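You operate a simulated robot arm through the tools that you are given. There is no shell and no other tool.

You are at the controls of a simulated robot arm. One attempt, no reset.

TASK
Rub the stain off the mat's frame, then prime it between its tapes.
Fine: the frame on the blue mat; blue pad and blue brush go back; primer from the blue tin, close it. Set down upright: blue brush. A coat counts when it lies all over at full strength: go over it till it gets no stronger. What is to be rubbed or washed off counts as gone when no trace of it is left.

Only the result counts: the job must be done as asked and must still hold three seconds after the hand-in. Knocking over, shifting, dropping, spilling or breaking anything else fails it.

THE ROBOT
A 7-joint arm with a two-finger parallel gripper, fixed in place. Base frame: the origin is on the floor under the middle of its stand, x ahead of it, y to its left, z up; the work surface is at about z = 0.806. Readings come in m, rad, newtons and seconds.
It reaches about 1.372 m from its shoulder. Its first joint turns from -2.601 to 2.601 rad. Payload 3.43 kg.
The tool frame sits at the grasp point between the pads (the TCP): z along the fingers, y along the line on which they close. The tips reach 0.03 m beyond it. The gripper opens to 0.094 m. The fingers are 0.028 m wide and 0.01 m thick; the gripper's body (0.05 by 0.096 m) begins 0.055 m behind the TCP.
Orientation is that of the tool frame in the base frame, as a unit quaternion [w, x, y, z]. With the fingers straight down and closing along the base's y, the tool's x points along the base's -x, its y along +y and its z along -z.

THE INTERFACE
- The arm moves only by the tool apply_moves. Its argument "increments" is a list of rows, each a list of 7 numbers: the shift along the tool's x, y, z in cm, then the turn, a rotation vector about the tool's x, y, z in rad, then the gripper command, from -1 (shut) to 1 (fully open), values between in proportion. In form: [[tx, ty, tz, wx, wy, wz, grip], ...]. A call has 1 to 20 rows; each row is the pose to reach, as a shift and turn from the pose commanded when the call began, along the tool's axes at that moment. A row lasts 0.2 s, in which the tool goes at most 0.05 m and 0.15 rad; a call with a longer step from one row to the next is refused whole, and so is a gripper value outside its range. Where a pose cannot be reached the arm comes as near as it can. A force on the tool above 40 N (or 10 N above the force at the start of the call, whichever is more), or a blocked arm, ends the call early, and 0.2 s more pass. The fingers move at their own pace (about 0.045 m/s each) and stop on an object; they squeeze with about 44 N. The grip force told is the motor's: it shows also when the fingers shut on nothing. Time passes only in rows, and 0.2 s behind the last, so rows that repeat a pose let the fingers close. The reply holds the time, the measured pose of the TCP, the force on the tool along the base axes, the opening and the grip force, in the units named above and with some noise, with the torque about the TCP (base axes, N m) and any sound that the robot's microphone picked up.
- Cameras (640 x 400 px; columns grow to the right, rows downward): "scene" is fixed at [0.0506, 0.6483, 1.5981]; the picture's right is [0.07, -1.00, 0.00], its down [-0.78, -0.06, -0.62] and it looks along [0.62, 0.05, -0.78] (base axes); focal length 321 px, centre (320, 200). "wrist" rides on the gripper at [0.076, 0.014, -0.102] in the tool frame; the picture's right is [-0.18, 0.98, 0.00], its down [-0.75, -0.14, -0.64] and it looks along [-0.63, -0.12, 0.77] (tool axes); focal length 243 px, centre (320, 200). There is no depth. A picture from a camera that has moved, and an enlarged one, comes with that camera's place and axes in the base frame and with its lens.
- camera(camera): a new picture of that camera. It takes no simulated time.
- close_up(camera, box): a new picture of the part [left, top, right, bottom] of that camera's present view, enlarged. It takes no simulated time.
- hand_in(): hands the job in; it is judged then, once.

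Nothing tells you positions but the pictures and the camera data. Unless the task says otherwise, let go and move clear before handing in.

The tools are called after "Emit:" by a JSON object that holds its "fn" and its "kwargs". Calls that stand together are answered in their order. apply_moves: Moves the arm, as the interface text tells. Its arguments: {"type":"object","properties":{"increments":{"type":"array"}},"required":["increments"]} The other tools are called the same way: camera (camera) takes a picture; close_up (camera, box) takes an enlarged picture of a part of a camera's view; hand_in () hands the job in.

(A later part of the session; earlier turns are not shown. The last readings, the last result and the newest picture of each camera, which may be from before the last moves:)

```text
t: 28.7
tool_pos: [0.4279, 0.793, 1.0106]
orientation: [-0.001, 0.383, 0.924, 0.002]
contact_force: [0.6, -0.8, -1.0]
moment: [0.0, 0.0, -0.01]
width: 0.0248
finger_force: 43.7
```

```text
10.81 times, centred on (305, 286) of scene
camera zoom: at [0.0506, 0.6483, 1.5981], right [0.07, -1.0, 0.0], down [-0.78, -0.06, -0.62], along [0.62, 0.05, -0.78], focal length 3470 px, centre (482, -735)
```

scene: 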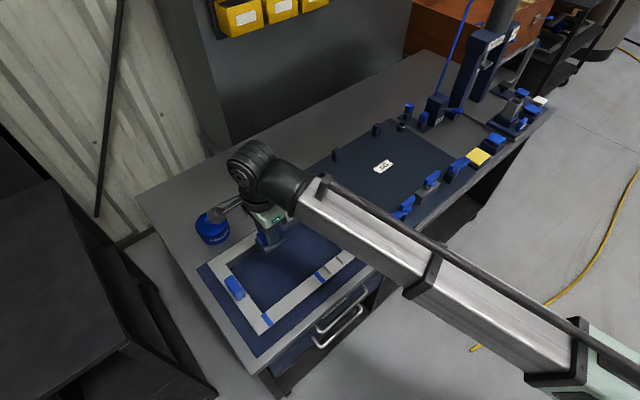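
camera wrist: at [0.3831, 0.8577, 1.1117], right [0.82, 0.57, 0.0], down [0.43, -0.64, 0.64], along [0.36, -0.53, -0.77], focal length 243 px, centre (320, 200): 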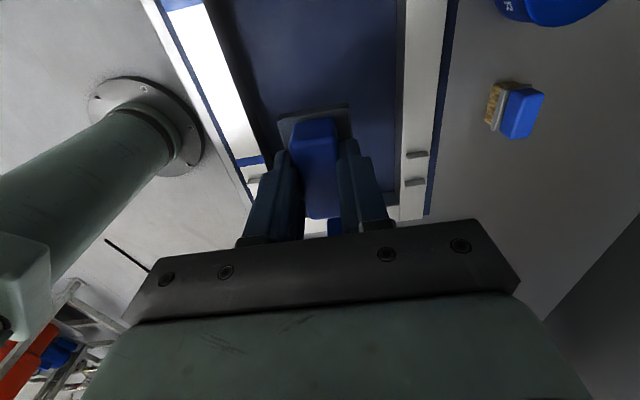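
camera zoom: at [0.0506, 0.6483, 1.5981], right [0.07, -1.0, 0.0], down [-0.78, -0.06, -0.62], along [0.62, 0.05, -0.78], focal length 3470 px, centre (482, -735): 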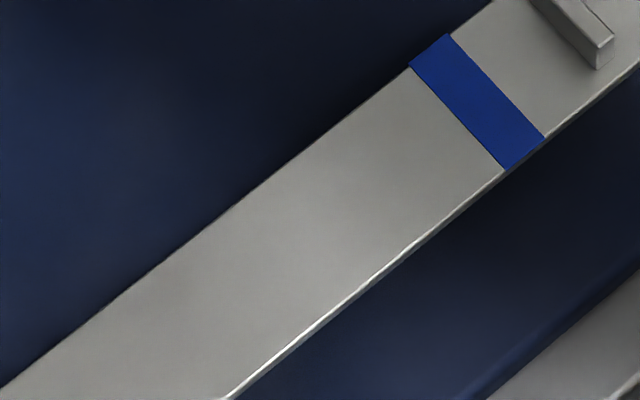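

The stain is gone and the frame has not moved. Now the pad goes back to its spot at (0.969, 0.232).

Emit:
{"fn": "apply_moves", "kwargs": {"increments": [[-4, 0, 0, 0, 0, 0, -1], [-8.5, 0, 0, 0, 0, 0, -1], [-13, 0, 0, 0, 0, 0, -1], [-17.5, 0, 0, 0, 0, 0, -1], [-22, 0, 0, 0, 0, 0, -1], [-26.5, 0, 0, 0, 0, 0, -1], [-31, 0, 0, 0, 0, 0, -1], [-35.5, 0, 0, 0, 0, 0, -1], [-40, -0.3, 0, 0, 0, 0, -1], [-44.5, -0.6, 0, 0, 0, 0, -1], [-49, -0.9, 0, 0, 0, 0, -1], [-53.5, -1.2, 0, 0, 0, 0, -1], [-58, -1.4, 0, 0, 0, 0, -1], [-62.5, -1.4, 0, 0, 0, 0, -1], [-67, -1.4, 0, 0, 0, 0, -1], [-71, -1.4, 0, 0, 0, 0, -1], [-75, -1.4, 0, 0, 0, 0, -1], [-77.5, -1.4, 0, 0, 0, 0, -1], [-78, -1.4, 0, 0, 0, 0, -1], [-78, -1.4, 0, 0, 0, 0, -1]]}}

Emit:
{"fn": "camera", "kwargs": {"camera": "wrist"}}

```text
t: 32.9
tool_pos: [0.9724, 0.2317, 1.0101]
orientation: [-0.001, 0.383, 0.924, 0.003]
contact_force: [-0.5, 0.6, -0.9]
moment: [-0.01, -0.01, 0.0]
width: 0.0244
finger_force: 44.3
```

```text
taken
camera wrist: at [0.927, 0.2961, 1.1115], right [0.82, 0.57, 0.0], down [0.43, -0.64, 0.64], along [0.36, -0.53, -0.77], focal length 243 px, centre (320, 200)
```

wrist: 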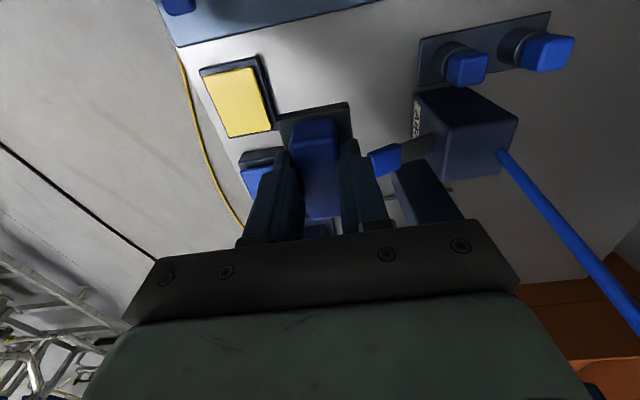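

Emit:
{"fn": "apply_moves", "kwargs": {"increments": [[0.17, 0, 4, 0.0045, -0.0042, 0, -1], [0.17, 0, 8, 0.0045, -0.0042, 0, -1], [0.17, 0, 12, 0.0045, -0.0042, 0, -1], [0.17, 0, 14.5, 0.0045, -0.0042, 0, -1], [0.17, 0, 15.3, 0.0045, -0.0042, 0, -1], [0.17, 0, 15.6, 0.0045, -0.0042, 0, -1], [0.17, 0, 15.8, 0.0045, -0.0042, 0, -1], [0.17, 0, 15.8, 0.0045, -0.0042, 0, -1]]}}

Emit:
{"fn": "camera", "kwargs": {"camera": "wrist"}}

Emit:
{"fn": "close_up", "kwargs": {"camera": "scene", "box": [430, 90, 510, 160]}}

```text
t: 34.7
tool_pos: [0.97, 0.2343, 0.8512]
orientation: [0.001, 0.383, 0.924, 0.0]
contact_force: [0.6, -0.2, -0.1]
moment: [0.01, 0.0, 0.02]
width: 0.0247
finger_force: 44.4
```

```text
taken
camera wrist: at [0.9246, 0.2986, 0.9517], right [0.82, 0.57, 0.0], down [0.43, -0.63, 0.64], along [0.36, -0.53, -0.77], focal length 243 px, centre (320, 200)
```

wrist: 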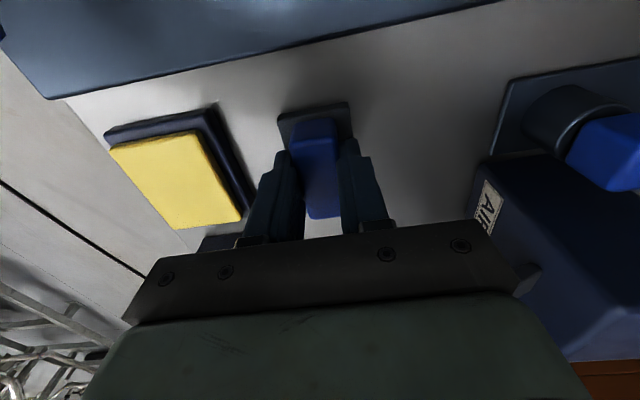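

```text
5.71 times, centred on (470, 125) of scene
camera zoom: at [0.0506, 0.6483, 1.5981], right [0.07, -1.0, 0.0], down [-0.78, -0.06, -0.62], along [0.62, 0.05, -0.78], focal length 1834 px, centre (-537, 629)
```

zoom: 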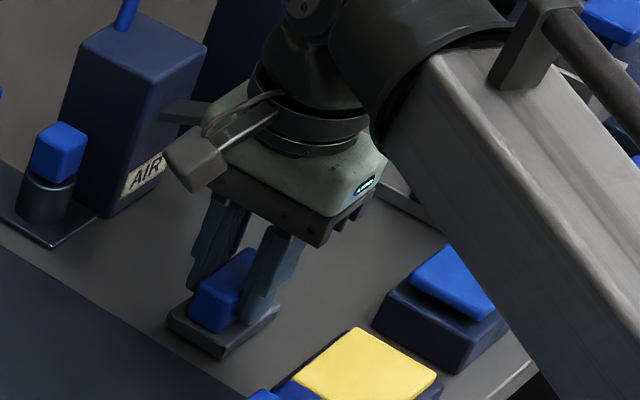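

Emit:
{"fn": "apply_moves", "kwargs": {"increments": [[0, 0, 0.05, 0, 0, 0, -1], [0, 0, 0.1, 0, 0, 0, -1], [0, 0, 0.1, 0, 0, 0, -1]]}}

```text
t: 35.5
tool_pos: [0.9699, 0.234, 0.8498]
orientation: [0.0, 0.383, 0.924, 0.0]
contact_force: [-0.3, -0.2, -0.9]
moment: [0.0, -0.02, 0.02]
width: 0.0248
finger_force: 43.7
```

Emit:
{"fn": "apply_moves", "kwargs": {"increments": [[0, 0, 0.05, 0, 0, 0, -1], [0, 0, 0.1, 0, 0, 0, -1], [0, 0, 0.15, 0, 0, 0, -1], [0, 0, 0.15, 0, 0, 0, -1]]}}

```text
t: 36.5
tool_pos: [0.9687, 0.2328, 0.8481]
orientation: [0.001, 0.383, 0.924, -0.001]
contact_force: [-0.5, 0.9, 16.1]
moment: [0.37, 0.34, -0.01]
width: 0.0247
finger_force: 44.1
```

Contact shows the pad is on the table. I'll back off slightly, open the fingers partway and rise straight up.

Emit:
{"fn": "apply_moves", "kwargs": {"increments": [[0, 0, -0.06, 0, 0, 0, -1], [0, 0, -0.06, 0, 0, 0, -0.3], [0, 0, -0.06, 0, 0, 0, 0], [0, 0, -0.06, 0, 0, 0, 0.2], [0, 0, -0.06, 0, 0, 0, 0.2], [0, 0, -1.5, 0, 0, 0, 0.2], [0, 0, -5, 0, 0, 0, 0.2], [0, 0, -9.5, 0, 0, 0, 0.2], [0, 0, -14, 0, 0, 0, 0.2]]}}

Emit:
{"fn": "camera", "kwargs": {"camera": "wrist"}}

Emit:
{"fn": "close_up", "kwargs": {"camera": "scene", "box": [430, 115, 510, 175]}}

```text
t: 38.5
tool_pos: [0.969, 0.2347, 0.9905]
orientation: [0.0, 0.383, 0.924, -0.001]
contact_force: [0.1, -1.1, -0.4]
moment: [0.01, -0.01, 0.0]
width: 0.0564
finger_force: 0.0
```

```text
taken
camera wrist: at [0.9247, 0.3001, 1.0912], right [0.82, 0.57, 0.0], down [0.43, -0.63, 0.64], along [0.36, -0.53, -0.77], focal length 243 px, centre (320, 200)
```

wrist: 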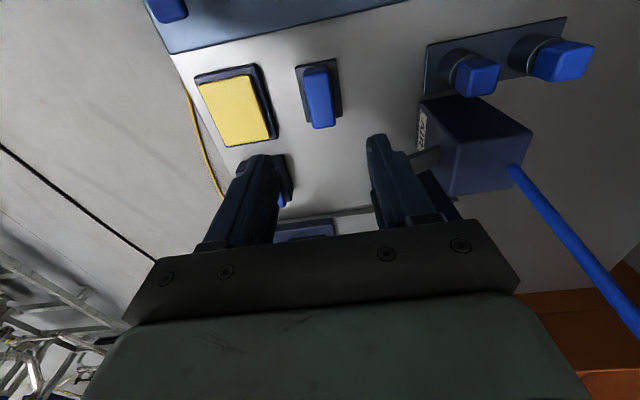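

```text
6.67 times, centred on (470, 145) of scene
camera zoom: at [0.0506, 0.6483, 1.5981], right [0.07, -1.0, 0.0], down [-0.78, -0.06, -0.62], along [0.62, 0.05, -0.78], focal length 2140 px, centre (-680, 567)
```

zoom: 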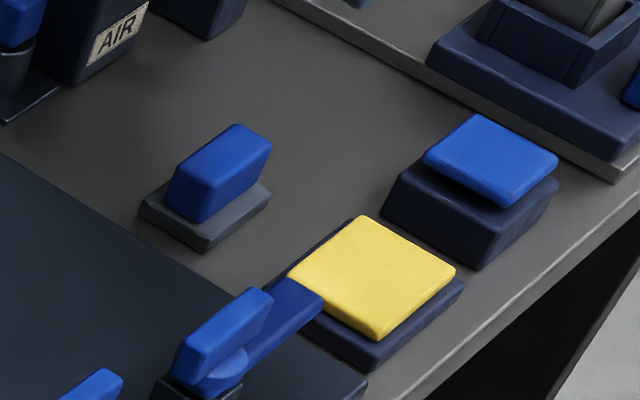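

The pad is back in its place. Now I'll go over to the tin and brush and look at them from above.

Emit:
{"fn": "apply_moves", "kwargs": {"increments": [[2, 0, -3, 0, 0, 0, 0.2], [6, 0, -5, 0, 0, 0, 0.2], [10.5, 0, -6, 0, 0, 0, 0.2], [15, 0, -6, 0, 0, 0, 0.2], [19.5, 0, -6, 0, 0, 0, 0.2], [24, 0, -6, 0, 0, 0, 0.2], [28.5, 0.5, -6, 0, 0, 0, 0.2], [33, 1.5, -6, 0, 0, 0, 0.2], [37.5, 3, -6, 0, 0, 0, 0.2], [42, 5, -6, 0, 0, 0, 0.2], [46, 7, -6, 0, 0, 0, 0.2], [50, 9, -6, 0, 0, 0, 0.2], [54, 11, -6, 0, 0, 0, 0.2], [58, 13, -6, 0, 0, 0, 0.2], [62, 15, -6, 0, 0, 0, 0.2], [66, 17, -6, 0, 0, 0, 0.2], [70, 18.5, -6, 0, 0, 0, 0.2], [74, 19.5, -6, 0, 0, 0, 0.2], [78, 20.2, -6, 0, 0, 0, 0.2], [78, 20.2, -6, 0, 0, 0, 0.2]]}}

Emit:
{"fn": "camera", "kwargs": {"camera": "wrist"}}

Emit:
{"fn": "camera", "kwargs": {"camera": "scene"}}

```text
t: 42.7
tool_pos: [0.561, 0.9283, 1.0456]
orientation: [0.0, 0.383, 0.924, 0.001]
contact_force: [0.2, -0.8, 0.0]
moment: [0.02, 0.02, -0.01]
width: 0.0562
finger_force: 0.1
```

```text
taken
camera wrist: at [0.5172, 0.9941, 1.1476], right [0.83, 0.56, 0.0], down [0.43, -0.63, 0.64], along [0.36, -0.53, -0.77], focal length 243 px, centre (320, 200)
```

wrist: 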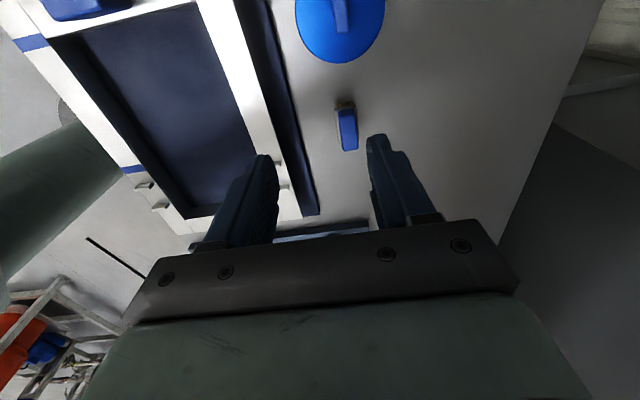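

```text
taken
```

scene: 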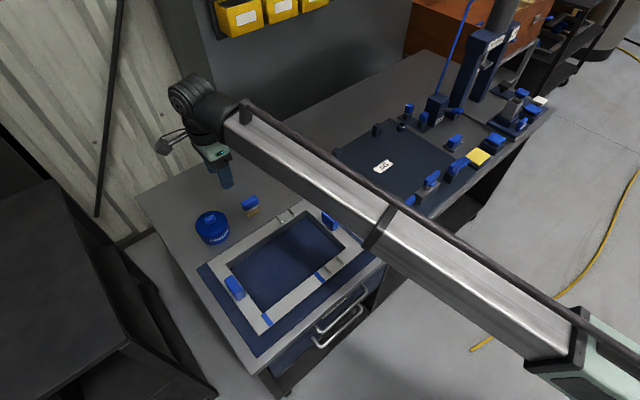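

Emit:
{"fn": "close_up", "kwargs": {"camera": "wrist", "box": [280, 0, 400, 160]}}

Emit:
{"fn": "close_up", "kwargs": {"camera": "scene", "box": [185, 190, 275, 250]}}

Emit:
{"fn": "close_up", "kwargs": {"camera": "scene", "box": [240, 190, 265, 220]}}

Emit:
{"fn": "close_up", "kwargs": {"camera": "wrist", "box": [325, 90, 370, 160]}}

```text
2.50 times, centred on (340, 80) of wrist
camera zoom: at [0.5172, 0.9941, 1.1476], right [0.83, 0.56, 0.0], down [0.43, -0.63, 0.64], along [0.36, -0.53, -0.77], focal length 606 px, centre (270, 500)
```

zoom: 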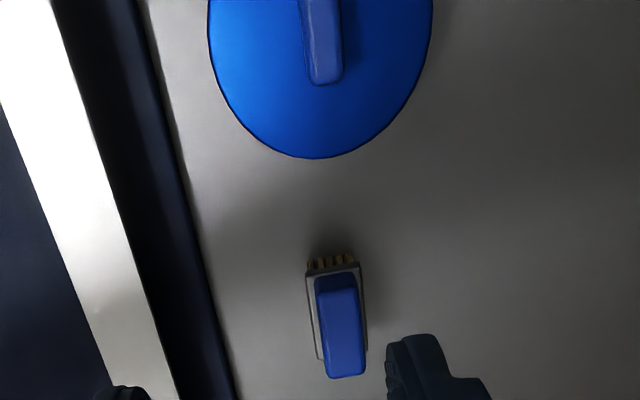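

```text
6.67 times, centred on (230, 220) of scene
camera zoom: at [0.0506, 0.6483, 1.5981], right [0.07, -1.0, 0.0], down [-0.78, -0.06, -0.62], along [0.62, 0.05, -0.78], focal length 2140 px, centre (920, 67)
```

zoom: 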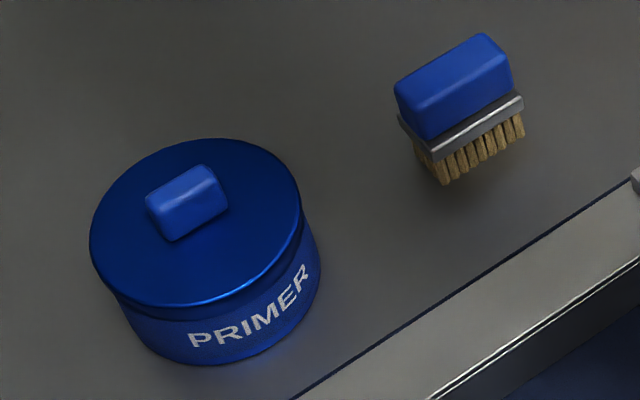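

```text
13.33 times, centred on (252, 205) of scene
camera zoom: at [0.0506, 0.6483, 1.5981], right [0.07, -1.0, 0.0], down [-0.78, -0.06, -0.62], along [0.62, 0.05, -0.78], focal length 4279 px, centre (1220, 133)
```

zoom: 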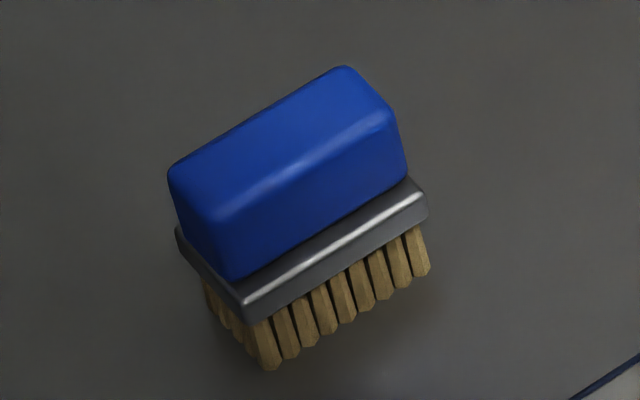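

```text
5.71 times, centred on (348, 125) of wrist
camera zoom: at [0.5172, 0.9941, 1.1476], right [0.83, 0.56, 0.0], down [0.43, -0.63, 0.64], along [0.36, -0.53, -0.77], focal length 1386 px, centre (163, 629)
```

zoom: 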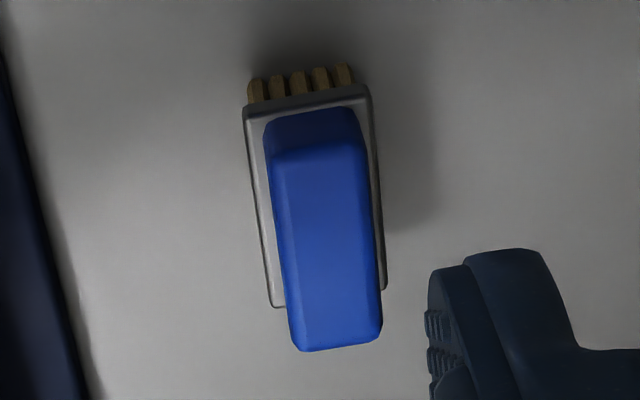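

Emit:
{"fn": "apply_moves", "kwargs": {"increments": [[3, 1, 1.5, 0, 0, 0, 0.3], [6, 2.4, 3, 0, 0, 0, 0.3], [6, 2.4, 4, 0, 0, 0, 0.3], [6, 2.4, 4, 0, 0, 0, 0.3]]}}

Emit:
{"fn": "camera", "kwargs": {"camera": "wrist"}}

Emit:
{"fn": "close_up", "kwargs": {"camera": "scene", "box": [160, 140, 280, 250]}}

```text
t: 43.7
tool_pos: [0.5353, 0.9869, 1.0073]
orientation: [0.001, 0.383, 0.924, 0.0]
contact_force: [-0.7, 0.9, -0.5]
moment: [-0.03, 0.0, 0.0]
width: 0.0609
finger_force: 0.0
```

```text
taken
camera wrist: at [0.4901, 1.0525, 1.1091], right [0.82, 0.57, 0.0], down [0.43, -0.63, 0.64], along [0.36, -0.53, -0.77], focal length 243 px, centre (320, 200)
```

wrist: 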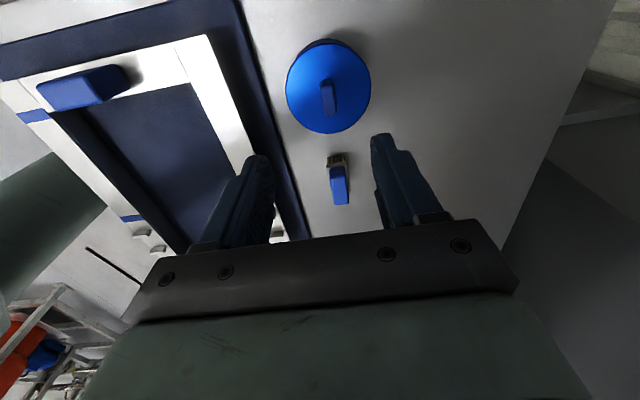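

```text
3.64 times, centred on (220, 195) of scene
camera zoom: at [0.0506, 0.6483, 1.5981], right [0.07, -1.0, 0.0], down [-0.78, -0.06, -0.62], along [0.62, 0.05, -0.78], focal length 1167 px, centre (684, 218)
```

zoom: 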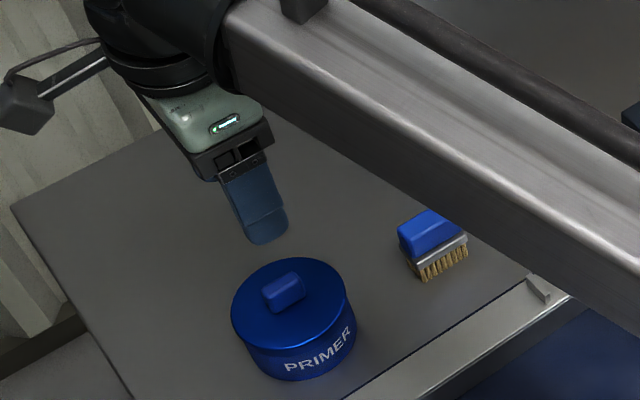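

Emit:
{"fn": "close_up", "kwargs": {"camera": "wrist", "box": [270, 20, 390, 145]}}

Emit:
{"fn": "close_up", "kwargs": {"camera": "scene", "box": [190, 200, 240, 250]}}

```text
3.20 times, centred on (330, 82) of wrist
camera zoom: at [0.4901, 1.0525, 1.1091], right [0.82, 0.57, 0.0], down [0.43, -0.63, 0.64], along [0.36, -0.53, -0.77], focal length 776 px, centre (288, 576)
```

zoom: 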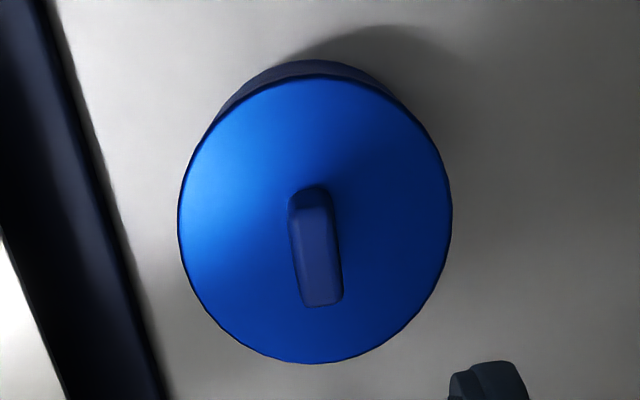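

```text
8.00 times, centred on (215, 225) of scene
camera zoom: at [0.0506, 0.6483, 1.5981], right [0.07, -1.0, 0.0], down [-0.78, -0.06, -0.62], along [0.62, 0.05, -0.78], focal length 2568 px, centre (1160, 0)
```

zoom: 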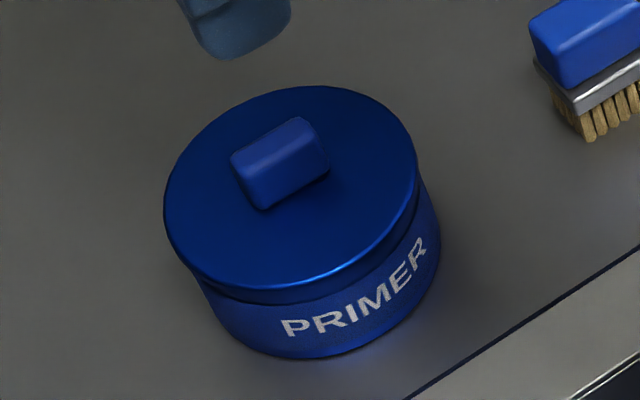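

The knob is at about (0.541, 0.994) with its top near z = 0.864, aligned with the fingers. I'll centre over it and come down to just above.

Emit:
{"fn": "apply_moves", "kwargs": {"increments": [[0.2, 0.9, 3, 0, 0, 0, 0], [0.2, 0.9, 6.5, 0, 0, 0, 0], [0.2, 0.9, 10, 0, 0, 0, 0], [0.2, 0.9, 10.5, 0, 0, 0, 0], [0.2, 0.9, 10.5, 0, 0, 0, 0]]}}

Emit:
{"fn": "camera", "kwargs": {"camera": "wrist"}}

Emit:
{"fn": "close_up", "kwargs": {"camera": "scene", "box": [180, 180, 260, 250]}}

```text
t: 44.9
tool_pos: [0.5395, 0.9952, 0.9012]
orientation: [0.001, 0.383, 0.924, -0.001]
contact_force: [-1.0, 0.5, 0.2]
moment: [-0.03, -0.01, -0.01]
width: 0.047
finger_force: 0.0
```

```text
taken
camera wrist: at [0.4949, 1.0602, 1.0025], right [0.82, 0.57, 0.0], down [0.43, -0.63, 0.64], along [0.36, -0.53, -0.77], focal length 243 px, centre (320, 200)
```

wrist: 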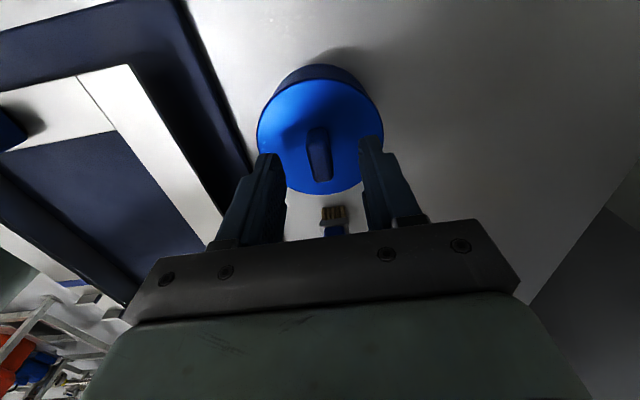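

```text
5.71 times, centred on (220, 215) of scene
camera zoom: at [0.0506, 0.6483, 1.5981], right [0.07, -1.0, 0.0], down [-0.78, -0.06, -0.62], along [0.62, 0.05, -0.78], focal length 1834 px, centre (891, 114)
```

zoom: 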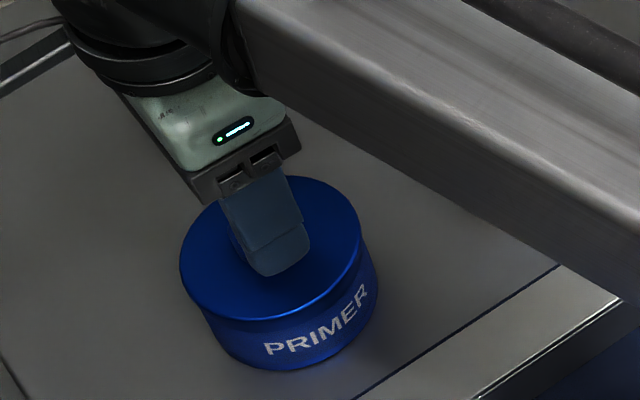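

Emit:
{"fn": "close_up", "kwargs": {"camera": "wrist", "box": [240, 60, 400, 220]}}

```text
2.50 times, centred on (320, 140) of wrist
camera zoom: at [0.4949, 1.0602, 1.0025], right [0.82, 0.57, 0.0], down [0.43, -0.63, 0.64], along [0.36, -0.53, -0.77], focal length 606 px, centre (320, 350)
```

zoom: 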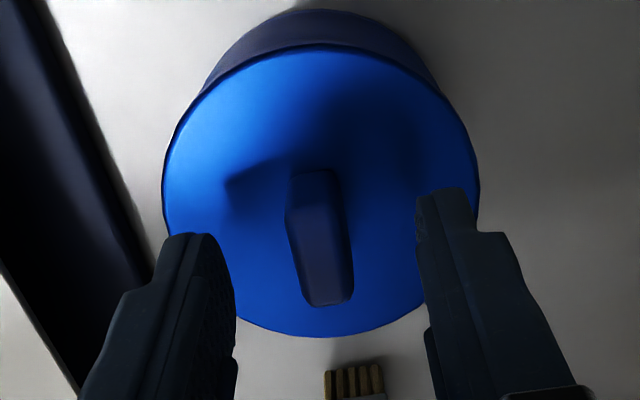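

Emit:
{"fn": "apply_moves", "kwargs": {"increments": [[-0.1, 0, 1, 0, 0, 0, 0], [-0.1, 0, 1.6, 0, 0, 0, 0], [-0.1, 0, 2.0, 0, 0, 0, 0], [-0.1, 0, 2.0, 0, 0, 0, 0]]}}

Emit:
{"fn": "close_up", "kwargs": {"camera": "wrist", "box": [240, 60, 400, 240]}}

Emit:
{"fn": "close_up", "kwargs": {"camera": "scene", "box": [190, 190, 250, 245]}}

```text
t: 45.9
tool_pos: [0.54, 0.9943, 0.8816]
orientation: [0.0, 0.383, 0.924, 0.001]
contact_force: [1.8, -0.4, 14.0]
moment: [-0.03, -0.02, 0.04]
width: 0.0471
finger_force: 0.1
```

```text
2.22 times, centred on (320, 150) of wrist
camera zoom: at [0.4953, 1.0592, 0.9837], right [0.82, 0.57, 0.0], down [0.43, -0.63, 0.64], along [0.36, -0.53, -0.77], focal length 539 px, centre (320, 311)
```

zoom: 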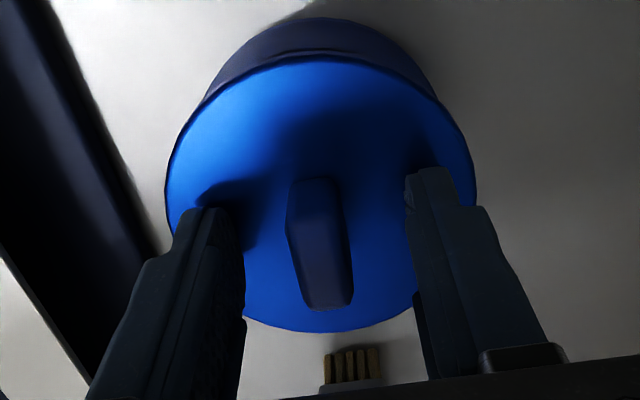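

```text
7.27 times, centred on (220, 218) of scene
camera zoom: at [0.0506, 0.6483, 1.5981], right [0.07, -1.0, 0.0], down [-0.78, -0.06, -0.62], along [0.62, 0.05, -0.78], focal length 2334 px, centre (1047, 73)
```

zoom: 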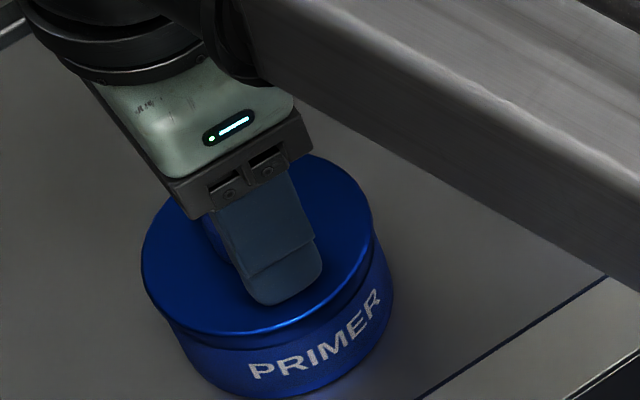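

The fingertips touched the lid, so its top is at about 0.8515. I'll raise 2 mm and close on the knob.

Emit:
{"fn": "apply_moves", "kwargs": {"increments": [[0, 0, -0.25, 0, 0, 0, 0], [0, 0, -0.3, 0, 0, 0, -0.5], [0, 0, -0.3, 0, 0, 0, -1], [0, 0, -0.3, 0, 0, 0, -1], [0, 0, -0.3, 0, 0, 0, -1], [0, 0, -0.3, 0, 0, 0, -1]]}}

Emit:
{"fn": "close_up", "kwargs": {"camera": "wrist", "box": [240, 60, 400, 240]}}

Emit:
{"fn": "close_up", "kwargs": {"camera": "scene", "box": [190, 190, 250, 245]}}

```text
t: 47.3
tool_pos: [0.5395, 0.9942, 0.8842]
orientation: [0.001, 0.383, 0.924, 0.0]
contact_force: [-0.1, 0.8, -0.2]
moment: [-0.01, -0.03, 0.0]
width: 0.0124
finger_force: 44.1
heard: snap
```

```text
2.22 times, centred on (320, 150) of wrist
camera zoom: at [0.4964, 1.0602, 0.9855], right [0.82, 0.57, 0.0], down [0.43, -0.63, 0.64], along [0.36, -0.53, -0.77], focal length 539 px, centre (320, 311)
```

zoom: 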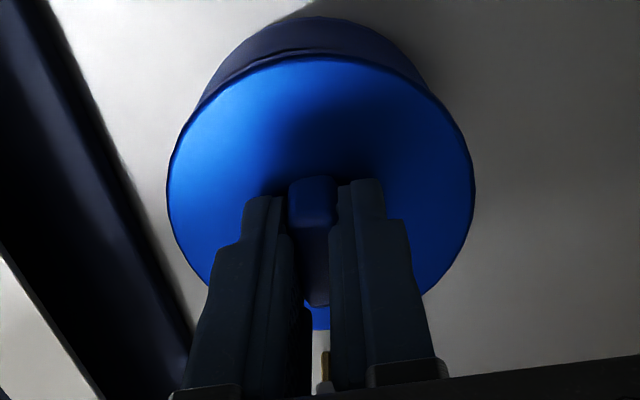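

```text
7.27 times, centred on (220, 218) of scene
camera zoom: at [0.0506, 0.6483, 1.5981], right [0.07, -1.0, 0.0], down [-0.78, -0.06, -0.62], along [0.62, 0.05, -0.78], focal length 2334 px, centre (1047, 73)
```

zoom: 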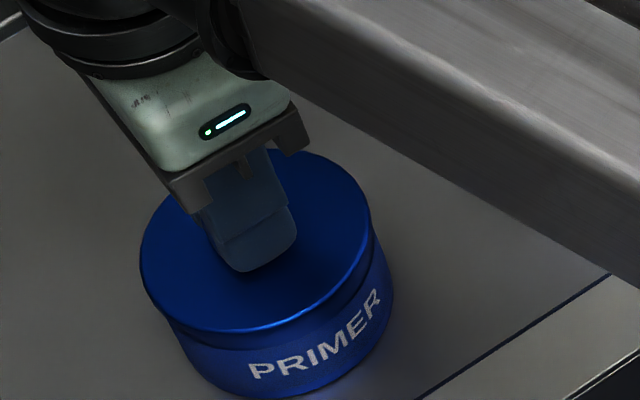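

The knob is gripped at 0.0124 m and I heard a snap. I'll lift slowly and check that the lid comes off.

Emit:
{"fn": "apply_moves", "kwargs": {"increments": [[0, 0, -0.3, 0, 0, 0, -1], [0, 0, -0.6, 0, 0, 0, -1], [0, 0, -1.0, 0, 0, 0, -1], [0, 0, -1.0, 0, 0, 0, -1]]}}

Emit:
{"fn": "close_up", "kwargs": {"camera": "scene", "box": [180, 180, 260, 250]}}

Emit:
{"fn": "camera", "kwargs": {"camera": "wrist"}}

```text
t: 48.3
tool_pos: [0.5406, 0.9926, 0.8953]
orientation: [0.001, 0.382, 0.924, 0.0]
contact_force: [0.8, -0.2, 0.1]
moment: [-0.02, 0.02, 0.0]
width: 0.0123
finger_force: 44.2
```

```text
5.71 times, centred on (220, 215) of scene
camera zoom: at [0.0506, 0.6483, 1.5981], right [0.07, -1.0, 0.0], down [-0.78, -0.06, -0.62], along [0.62, 0.05, -0.78], focal length 1834 px, centre (891, 114)
```

zoom: 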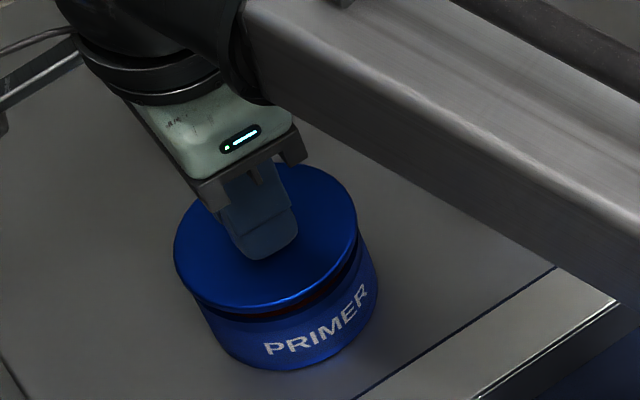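

```text
taken
camera wrist: at [0.4957, 1.0591, 0.996], right [0.82, 0.57, 0.0], down [0.43, -0.63, 0.64], along [0.36, -0.53, -0.77], focal length 243 px, centre (320, 200)
```

wrist: 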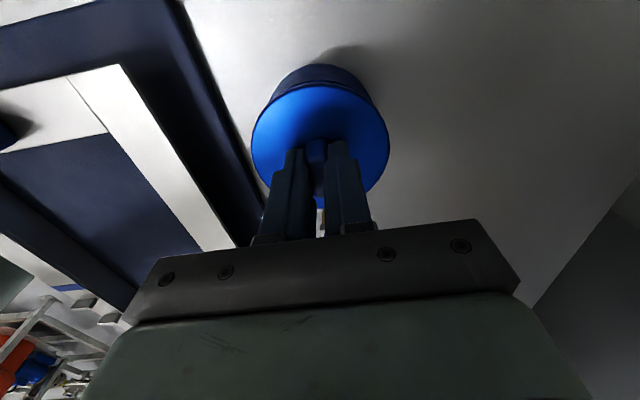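

The lid lifts off freely. I'll raise it and carry it to the open table near (0.72, 0.83).

Emit:
{"fn": "apply_moves", "kwargs": {"increments": [[0, 0, -2, 0, 0, 0, -1], [0, 0, -5, 0, 0, 0, -1], [0, 0, -9, 0, 0, 0, -1], [0, 0, -11, 0, 0, 0, -1], [-3, 0, -11, 0, 0, 0, -1], [-7, 0.5, -11, 0, 0, 0, -1], [-11, 1, -11, 0, 0, 0, -1], [-15, 1, -11, 0, 0, 0, -1], [-19, 1, -11, 0, 0, 0, -1], [-22.5, 1, -11, 0, 0, 0, -1], [-24.5, 1, -11, 0, 0, 0, -1], [-24.5, 1, -8, 0, 0, 0, -1], [-24.5, 1, -8, 0, 0, 0, -1]]}}

Emit:
{"fn": "camera", "kwargs": {"camera": "scene"}}

Emit:
{"fn": "camera", "kwargs": {"camera": "wrist"}}

Emit:
{"fn": "close_up", "kwargs": {"camera": "scene", "box": [190, 150, 330, 250]}}

```text
t: 51.1
tool_pos: [0.7228, 0.828, 0.9726]
orientation: [0.0, 0.382, 0.924, -0.001]
contact_force: [-0.4, -0.3, -0.1]
moment: [0.0, 0.03, 0.0]
width: 0.0122
finger_force: 44.1
```

```text
taken
```

scene: 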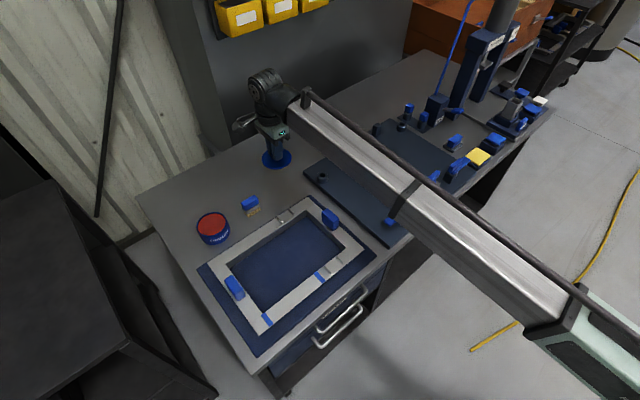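

```text
taken
camera wrist: at [0.6782, 0.893, 1.075], right [0.82, 0.57, 0.0], down [0.43, -0.63, 0.64], along [0.36, -0.53, -0.77], focal length 243 px, centre (320, 200)
```

wrist: 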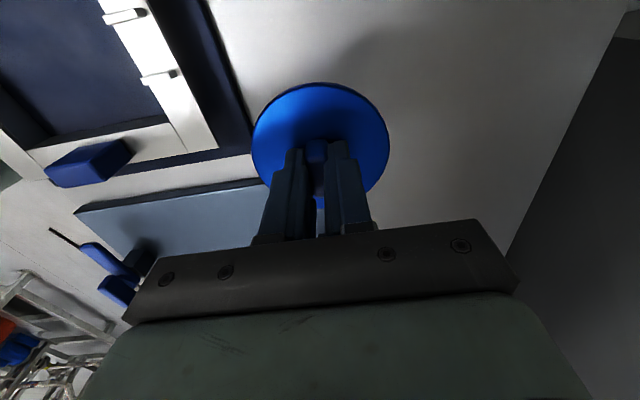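

```text
4.00 times, centred on (260, 200) of scene
camera zoom: at [0.0506, 0.6483, 1.5981], right [0.07, -1.0, 0.0], down [-0.78, -0.06, -0.62], along [0.62, 0.05, -0.78], focal length 1284 px, centre (560, 200)
```

zoom: 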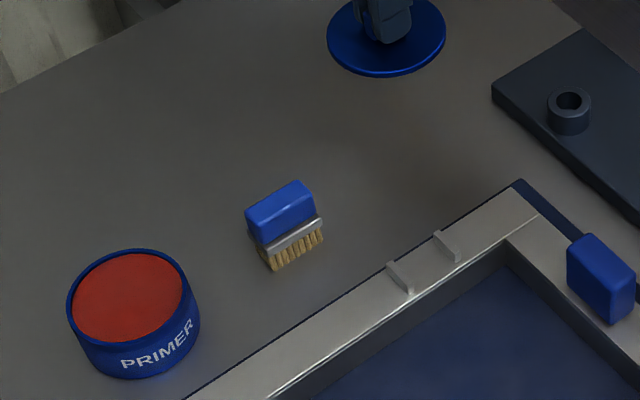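

The tin is open, showing red primer. I'll lower the lid onto the bare table slowly.

Emit:
{"fn": "apply_moves", "kwargs": {"increments": [[0, 0, 4, 0, 0, 0, -1], [0, 0, 8, 0, 0, 0, -1], [0, 0, 10.5, 0, 0, 0, -1], [0, 0, 11.5, 0, 0, 0, -1], [0, 0, 11.8, 0, 0, 0, -1], [0, 0, 12.0, 0, 0, 0, -1], [0, 0, 12.2, 0, 0, 0, -1], [0, 0, 12.2, 0, 0, 0, -1]]}}

Emit:
{"fn": "close_up", "kwargs": {"camera": "scene", "box": [230, 120, 330, 200]}}

```text
t: 52.9
tool_pos: [0.7213, 0.8272, 0.8526]
orientation: [0.001, 0.383, 0.924, 0.0]
contact_force: [-0.3, 0.3, 0.4]
moment: [-0.01, 0.01, 0.01]
width: 0.0122
finger_force: 44.2
```

```text
5.00 times, centred on (280, 160) of scene
camera zoom: at [0.0506, 0.6483, 1.5981], right [0.07, -1.0, 0.0], down [-0.78, -0.06, -0.62], along [0.62, 0.05, -0.78], focal length 1605 px, centre (520, 400)
```

zoom: 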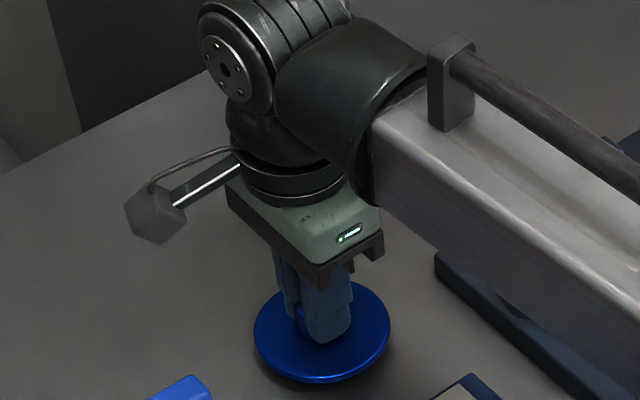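

Emit:
{"fn": "apply_moves", "kwargs": {"increments": [[0, 0, 0.15, 0, 0, 0, -1], [0, 0, 0.3, 0, 0, 0, -1], [0, 0, 0.3, 0, 0, 0, -1]]}}

```text
t: 53.7
tool_pos: [0.7223, 0.8292, 0.8498]
orientation: [0.001, 0.383, 0.924, -0.001]
contact_force: [0.4, -0.1, -0.6]
moment: [-0.01, -0.01, 0.0]
width: 0.0126
finger_force: 43.9
```

Emit:
{"fn": "apply_moves", "kwargs": {"increments": [[0, 0, 0.1, 0, 0, 0, -1], [0, 0, 0.2, 0, 0, 0, -1], [0, 0, 0.2, 0, 0, 0, -1]]}}

```text
t: 54.5
tool_pos: [0.7206, 0.8292, 0.8465]
orientation: [0.001, 0.382, 0.924, 0.0]
contact_force: [0.1, -0.8, -0.2]
moment: [-0.01, 0.02, -0.01]
width: 0.0124
finger_force: 44.0
```

Emit:
{"fn": "apply_moves", "kwargs": {"increments": [[0, 0, 0.1, 0, 0, 0, -1], [0, 0, 0.2, 0, 0, 0, -1], [0, 0, 0.2, 0, 0, 0, -1]]}}

```text
t: 55.3
tool_pos: [0.7218, 0.8297, 0.8455]
orientation: [0.0, 0.383, 0.924, 0.001]
contact_force: [-0.1, -0.3, 0.6]
moment: [0.0, -0.03, -0.03]
width: 0.0124
finger_force: 44.1
```

Emit:
{"fn": "apply_moves", "kwargs": {"increments": [[0, 0, 0.1, 0, 0, 0, -1], [0, 0, 0.15, 0, 0, 0, -1], [0, 0, 0.15, 0, 0, 0, -1]]}}

Emit:
{"fn": "close_up", "kwargs": {"camera": "scene", "box": [255, 150, 315, 200]}}

```text
t: 56.1
tool_pos: [0.7226, 0.83, 0.8427]
orientation: [0.001, 0.383, 0.924, -0.001]
contact_force: [0.4, -0.7, -0.4]
moment: [0.0, 0.03, 0.01]
width: 0.0125
finger_force: 44.4
```

```text
8.00 times, centred on (285, 175) of scene
camera zoom: at [0.0506, 0.6483, 1.5981], right [0.07, -1.0, 0.0], down [-0.78, -0.06, -0.62], along [0.62, 0.05, -0.78], focal length 2568 px, centre (600, 400)
```

zoom: 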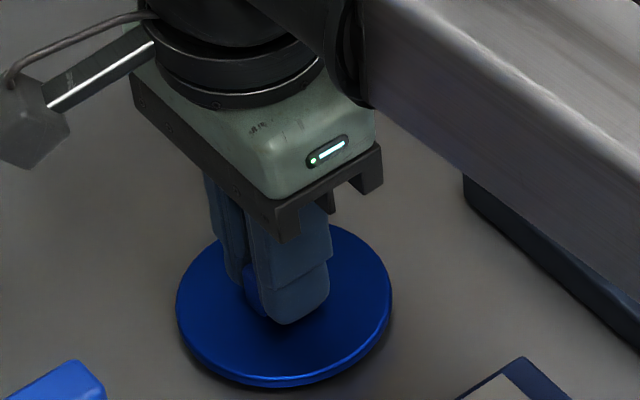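

Emit:
{"fn": "apply_moves", "kwargs": {"increments": [[0, 0, 0.1, 0, 0, 0, -1], [0, 0, 0.15, 0, 0, 0, -1], [0, 0, 0.15, 0, 0, 0, -1]]}}

```text
t: 56.9
tool_pos: [0.7203, 0.8288, 0.8429]
orientation: [0.001, 0.382, 0.924, -0.001]
contact_force: [0.3, -0.1, -0.5]
moment: [-0.06, -0.01, 0.0]
width: 0.0126
finger_force: 43.8
```

Emit:
{"fn": "apply_moves", "kwargs": {"increments": [[0, 0, 0.1, 0, 0, 0, -1], [0, 0, 0.15, 0, 0, 0, -1], [0, 0, 0.15, 0, 0, 0, -1]]}}

```text
t: 57.7
tool_pos: [0.7212, 0.8295, 0.8404]
orientation: [0.002, 0.382, 0.924, -0.001]
contact_force: [0.0, -0.7, 1.2]
moment: [0.03, -0.02, 0.01]
width: 0.0124
finger_force: 43.7
```

Emit:
{"fn": "apply_moves", "kwargs": {"increments": [[0, 0, 0.05, 0, 0, 0, -1], [0, 0, 0.1, 0, 0, 0, -1], [0, 0, 0.1, 0, 0, 0, -1]]}}

```text
t: 58.5
tool_pos: [0.7214, 0.8278, 0.84]
orientation: [0.001, 0.382, 0.924, 0.0]
contact_force: [0.2, 0.1, -0.5]
moment: [-0.02, 0.02, 0.0]
width: 0.0126
finger_force: 43.9
```

Emit:
{"fn": "apply_moves", "kwargs": {"increments": [[0, 0, 0.1, 0, 0, 0, -1], [0, 0, 0.15, 0, 0, 0, -1], [0, 0, 0.15, 0, 0, 0, -1]]}}

Emit:
{"fn": "close_up", "kwargs": {"camera": "scene", "box": [255, 150, 315, 200]}}

Emit:
{"fn": "camera", "kwargs": {"camera": "wrist"}}

```text
t: 59.3
tool_pos: [0.7206, 0.8284, 0.838]
orientation: [0.0, 0.383, 0.924, 0.0]
contact_force: [-0.1, 0.5, -0.5]
moment: [0.02, -0.01, -0.01]
width: 0.0125
finger_force: 43.5
```

```text
8.00 times, centred on (285, 175) of scene
camera zoom: at [0.0506, 0.6483, 1.5981], right [0.07, -1.0, 0.0], down [-0.78, -0.06, -0.62], along [0.62, 0.05, -0.78], focal length 2568 px, centre (600, 400)
```

zoom: 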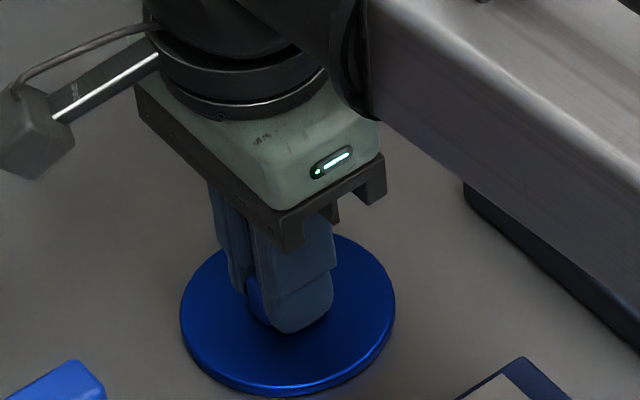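

```text
taken
camera wrist: at [0.6764, 0.8928, 0.94], right [0.82, 0.57, 0.0], down [0.43, -0.63, 0.64], along [0.36, -0.53, -0.77], focal length 243 px, centre (320, 200)
```

wrist: 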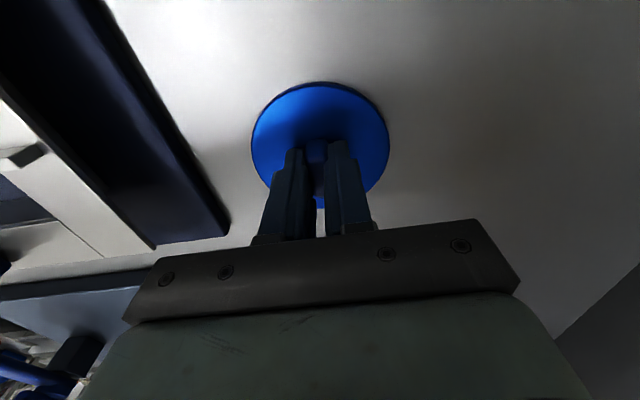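

Emit:
{"fn": "apply_moves", "kwargs": {"increments": [[0, 0, 0.1, 0, 0, 0, -1], [0, 0, 0.15, 0, 0, 0, -1], [0, 0, 0.15, 0, 0, 0, -1]]}}

Emit:
{"fn": "close_up", "kwargs": {"camera": "scene", "box": [265, 165, 310, 200]}}

```text
t: 60.1
tool_pos: [0.7212, 0.8274, 0.8373]
orientation: [0.001, 0.383, 0.924, 0.0]
contact_force: [-1.3, -0.7, 3.5]
moment: [0.0, 0.0, -0.03]
width: 0.0122
finger_force: 43.7
```

```text
11.43 times, centred on (288, 182) of scene
camera zoom: at [0.0506, 0.6483, 1.5981], right [0.07, -1.0, 0.0], down [-0.78, -0.06, -0.62], along [0.62, 0.05, -0.78], focal length 3668 px, centre (691, 400)
```

zoom: 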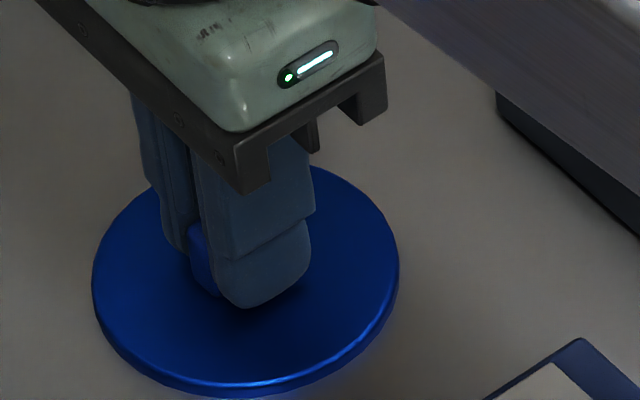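

The lid has touched the table. I'll release it and rise.

Emit:
{"fn": "apply_moves", "kwargs": {"increments": [[0, 0, 0, 0, 0, 0, -0.5], [0, 0, 0, 0, 0, 0, 0], [0, 0, 0, 0, 0, 0, 0], [0, 0, -1, 0, 0, 0, 0], [0, 0, -4, 0, 0, 0, 0], [0, 0, -8, 0, 0, 0, 0], [0, 0, -12, 0, 0, 0, 0]]}}

Emit:
{"fn": "close_up", "kwargs": {"camera": "scene", "box": [190, 150, 330, 250]}}

Emit:
{"fn": "camera", "kwargs": {"camera": "wrist"}}

```text
t: 61.7
tool_pos: [0.7207, 0.8277, 0.9573]
orientation: [0.0, 0.383, 0.924, -0.001]
contact_force: [0.5, 0.2, 0.0]
moment: [-0.05, 0.06, -0.01]
width: 0.0469
finger_force: 0.0
```

```text
4.00 times, centred on (260, 200) of scene
camera zoom: at [0.0506, 0.6483, 1.5981], right [0.07, -1.0, 0.0], down [-0.78, -0.06, -0.62], along [0.62, 0.05, -0.78], focal length 1284 px, centre (560, 200)
```

zoom: 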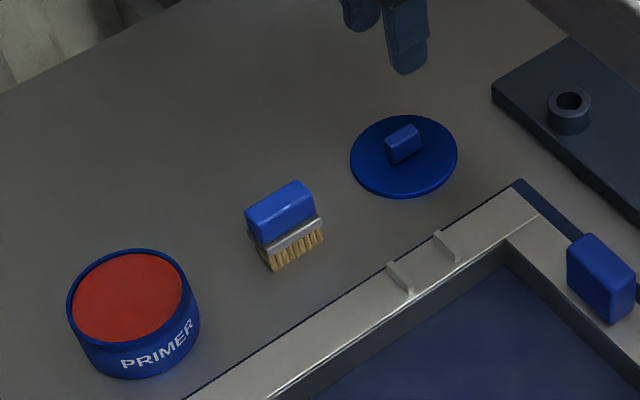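

```text
taken
camera wrist: at [0.6764, 0.8925, 1.058], right [0.82, 0.57, 0.0], down [0.43, -0.63, 0.64], along [0.36, -0.53, -0.77], focal length 243 px, centre (320, 200)
```

wrist: 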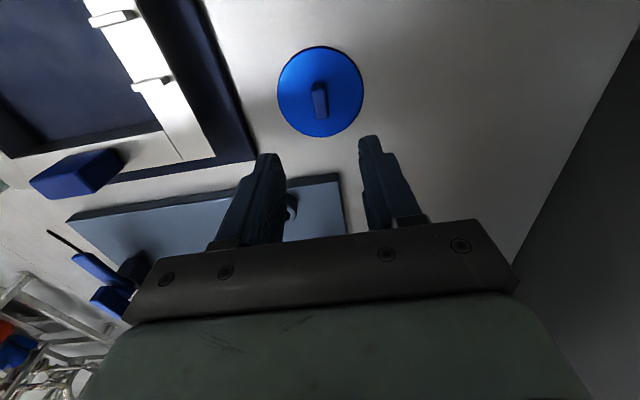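

Emit:
{"fn": "apply_moves", "kwargs": {"increments": [[4, 0, 0, 0, 0, 0, 0.3], [8, -0.8, 0, 0, 0, 0, 0.3], [12, -1.5, 0, 0, 0, 0, 0.3], [12.4, -1.5, 0, 0, 0, 0, 0.3], [12.4, -1.5, 0, 0, 0, 0, 0.3]]}}

Emit:
{"fn": "close_up", "kwargs": {"camera": "wrist", "box": [250, 40, 400, 180]}}

Emit:
{"fn": "close_up", "kwargs": {"camera": "scene", "box": [200, 150, 320, 240]}}

```text
t: 62.9
tool_pos: [0.6217, 0.9058, 0.957]
orientation: [0.002, 0.383, 0.924, -0.001]
contact_force: [0.3, 1.0, -0.7]
moment: [0.01, -0.03, 0.04]
width: 0.0612
finger_force: 0.0
```

```text
2.86 times, centred on (325, 110) of wrist
camera zoom: at [0.5781, 0.971, 1.058], right [0.83, 0.57, 0.0], down [0.43, -0.63, 0.64], along [0.36, -0.53, -0.77], focal length 693 px, centre (306, 457)
```

zoom: 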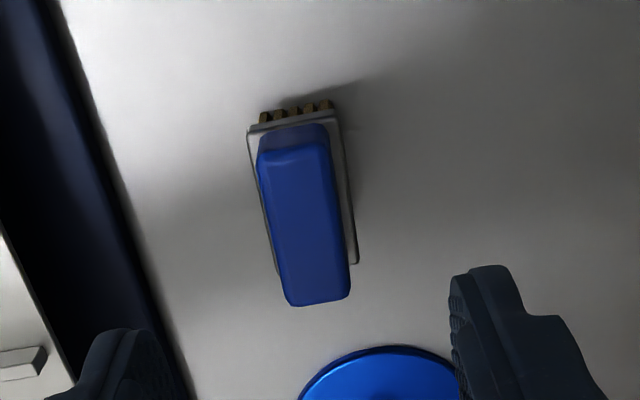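

```text
4.44 times, centred on (260, 195) of scene
camera zoom: at [0.0506, 0.6483, 1.5981], right [0.07, -1.0, 0.0], down [-0.78, -0.06, -0.62], along [0.62, 0.05, -0.78], focal length 1426 px, centre (587, 222)
```

zoom: 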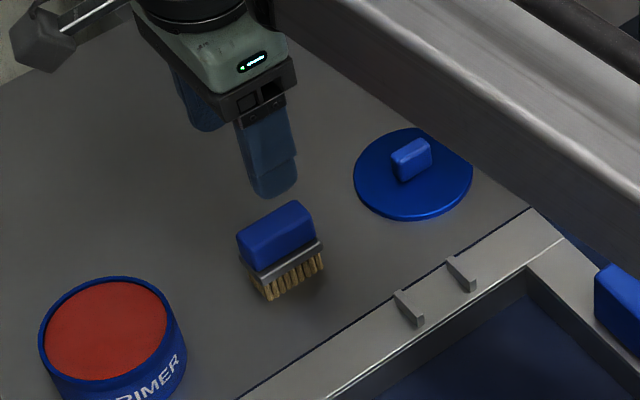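

Emit:
{"fn": "apply_moves", "kwargs": {"increments": [[-0.15, 0, 3.5, 0, 0, 0, 0.3], [-0.15, 0, 6.5, 0, 0, 0, 0.3], [-0.15, 0, 8, 0, 0, 0, 0.3], [-0.15, 0, 8.4, 0, 0, 0, 0.3], [-0.15, 0, 8.6, 0, 0, 0, 0.3], [-0.15, 0, 8.6, 0, 0, 0, 0.3]]}}

Emit:
{"fn": "close_up", "kwargs": {"camera": "wrist", "box": [240, 80, 400, 240]}}

Emit:
{"fn": "close_up", "kwargs": {"camera": "scene", "box": [220, 170, 290, 230]}}

```text
t: 64.3
tool_pos: [0.6246, 0.9035, 0.8685]
orientation: [0.0, 0.383, 0.924, 0.001]
contact_force: [0.1, -0.6, 0.4]
moment: [-0.02, -0.01, 0.03]
width: 0.061
finger_force: 0.0
```

```text
2.50 times, centred on (320, 160) of wrist
camera zoom: at [0.5799, 0.9688, 0.9715], right [0.82, 0.57, 0.0], down [0.43, -0.63, 0.64], along [0.36, -0.53, -0.77], focal length 606 px, centre (320, 300)
```

zoom: 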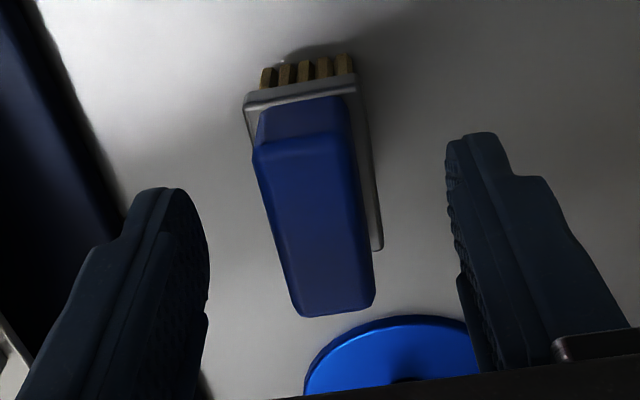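

```text
6.67 times, centred on (255, 200) of scene
camera zoom: at [0.0506, 0.6483, 1.5981], right [0.07, -1.0, 0.0], down [-0.78, -0.06, -0.62], along [0.62, 0.05, -0.78], focal length 2140 px, centre (753, 200)
```

zoom: 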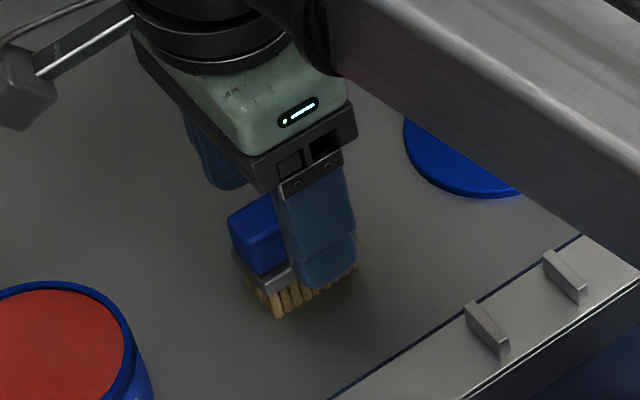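

Emit:
{"fn": "apply_moves", "kwargs": {"increments": [[0.2, 0, 0.1, 0, 0, 0, 0.3], [0.2, 0, 0.2, 0, 0, 0, 0.3], [0.2, 0, 0.2, 0, 0, 0, -0.3], [0.2, 0, 0.2, 0, 0, 0, -1], [0.2, 0, 0.2, 0, 0, 0, -1], [0.2, 0, 0.2, 0, 0, 0, -1], [0.2, 0, 0.2, 0, 0, 0, -1]]}}

Emit:
{"fn": "close_up", "kwargs": {"camera": "wrist", "box": [240, 80, 400, 240]}}

Emit:
{"fn": "close_up", "kwargs": {"camera": "scene", "box": [220, 170, 290, 230]}}

```text
t: 65.9
tool_pos: [0.6225, 0.9059, 0.869]
orientation: [0.001, 0.383, 0.924, -0.001]
contact_force: [1.4, 0.0, 0.1]
moment: [0.02, 0.05, 0.0]
width: 0.0206
finger_force: 44.0
```

```text
2.50 times, centred on (320, 160) of wrist
camera zoom: at [0.578, 0.9707, 0.9695], right [0.82, 0.57, 0.0], down [0.43, -0.63, 0.64], along [0.36, -0.53, -0.77], focal length 606 px, centre (320, 300)
```

zoom: 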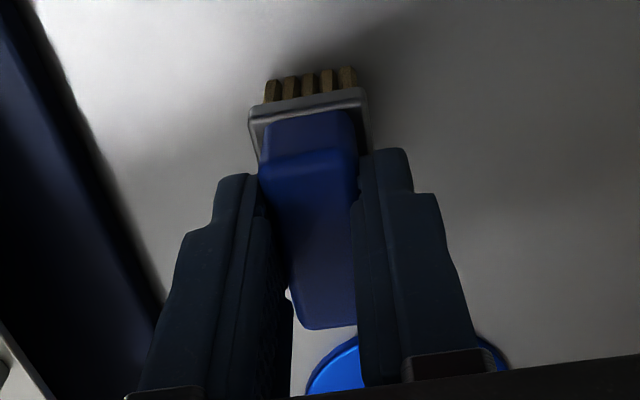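

```text
6.67 times, centred on (255, 200) of scene
camera zoom: at [0.0506, 0.6483, 1.5981], right [0.07, -1.0, 0.0], down [-0.78, -0.06, -0.62], along [0.62, 0.05, -0.78], focal length 2140 px, centre (753, 200)
```

zoom: 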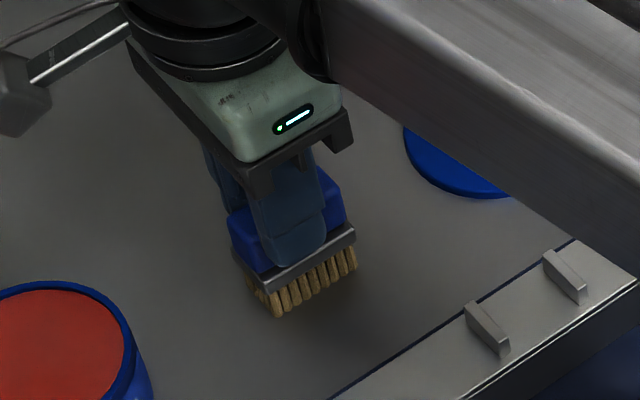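

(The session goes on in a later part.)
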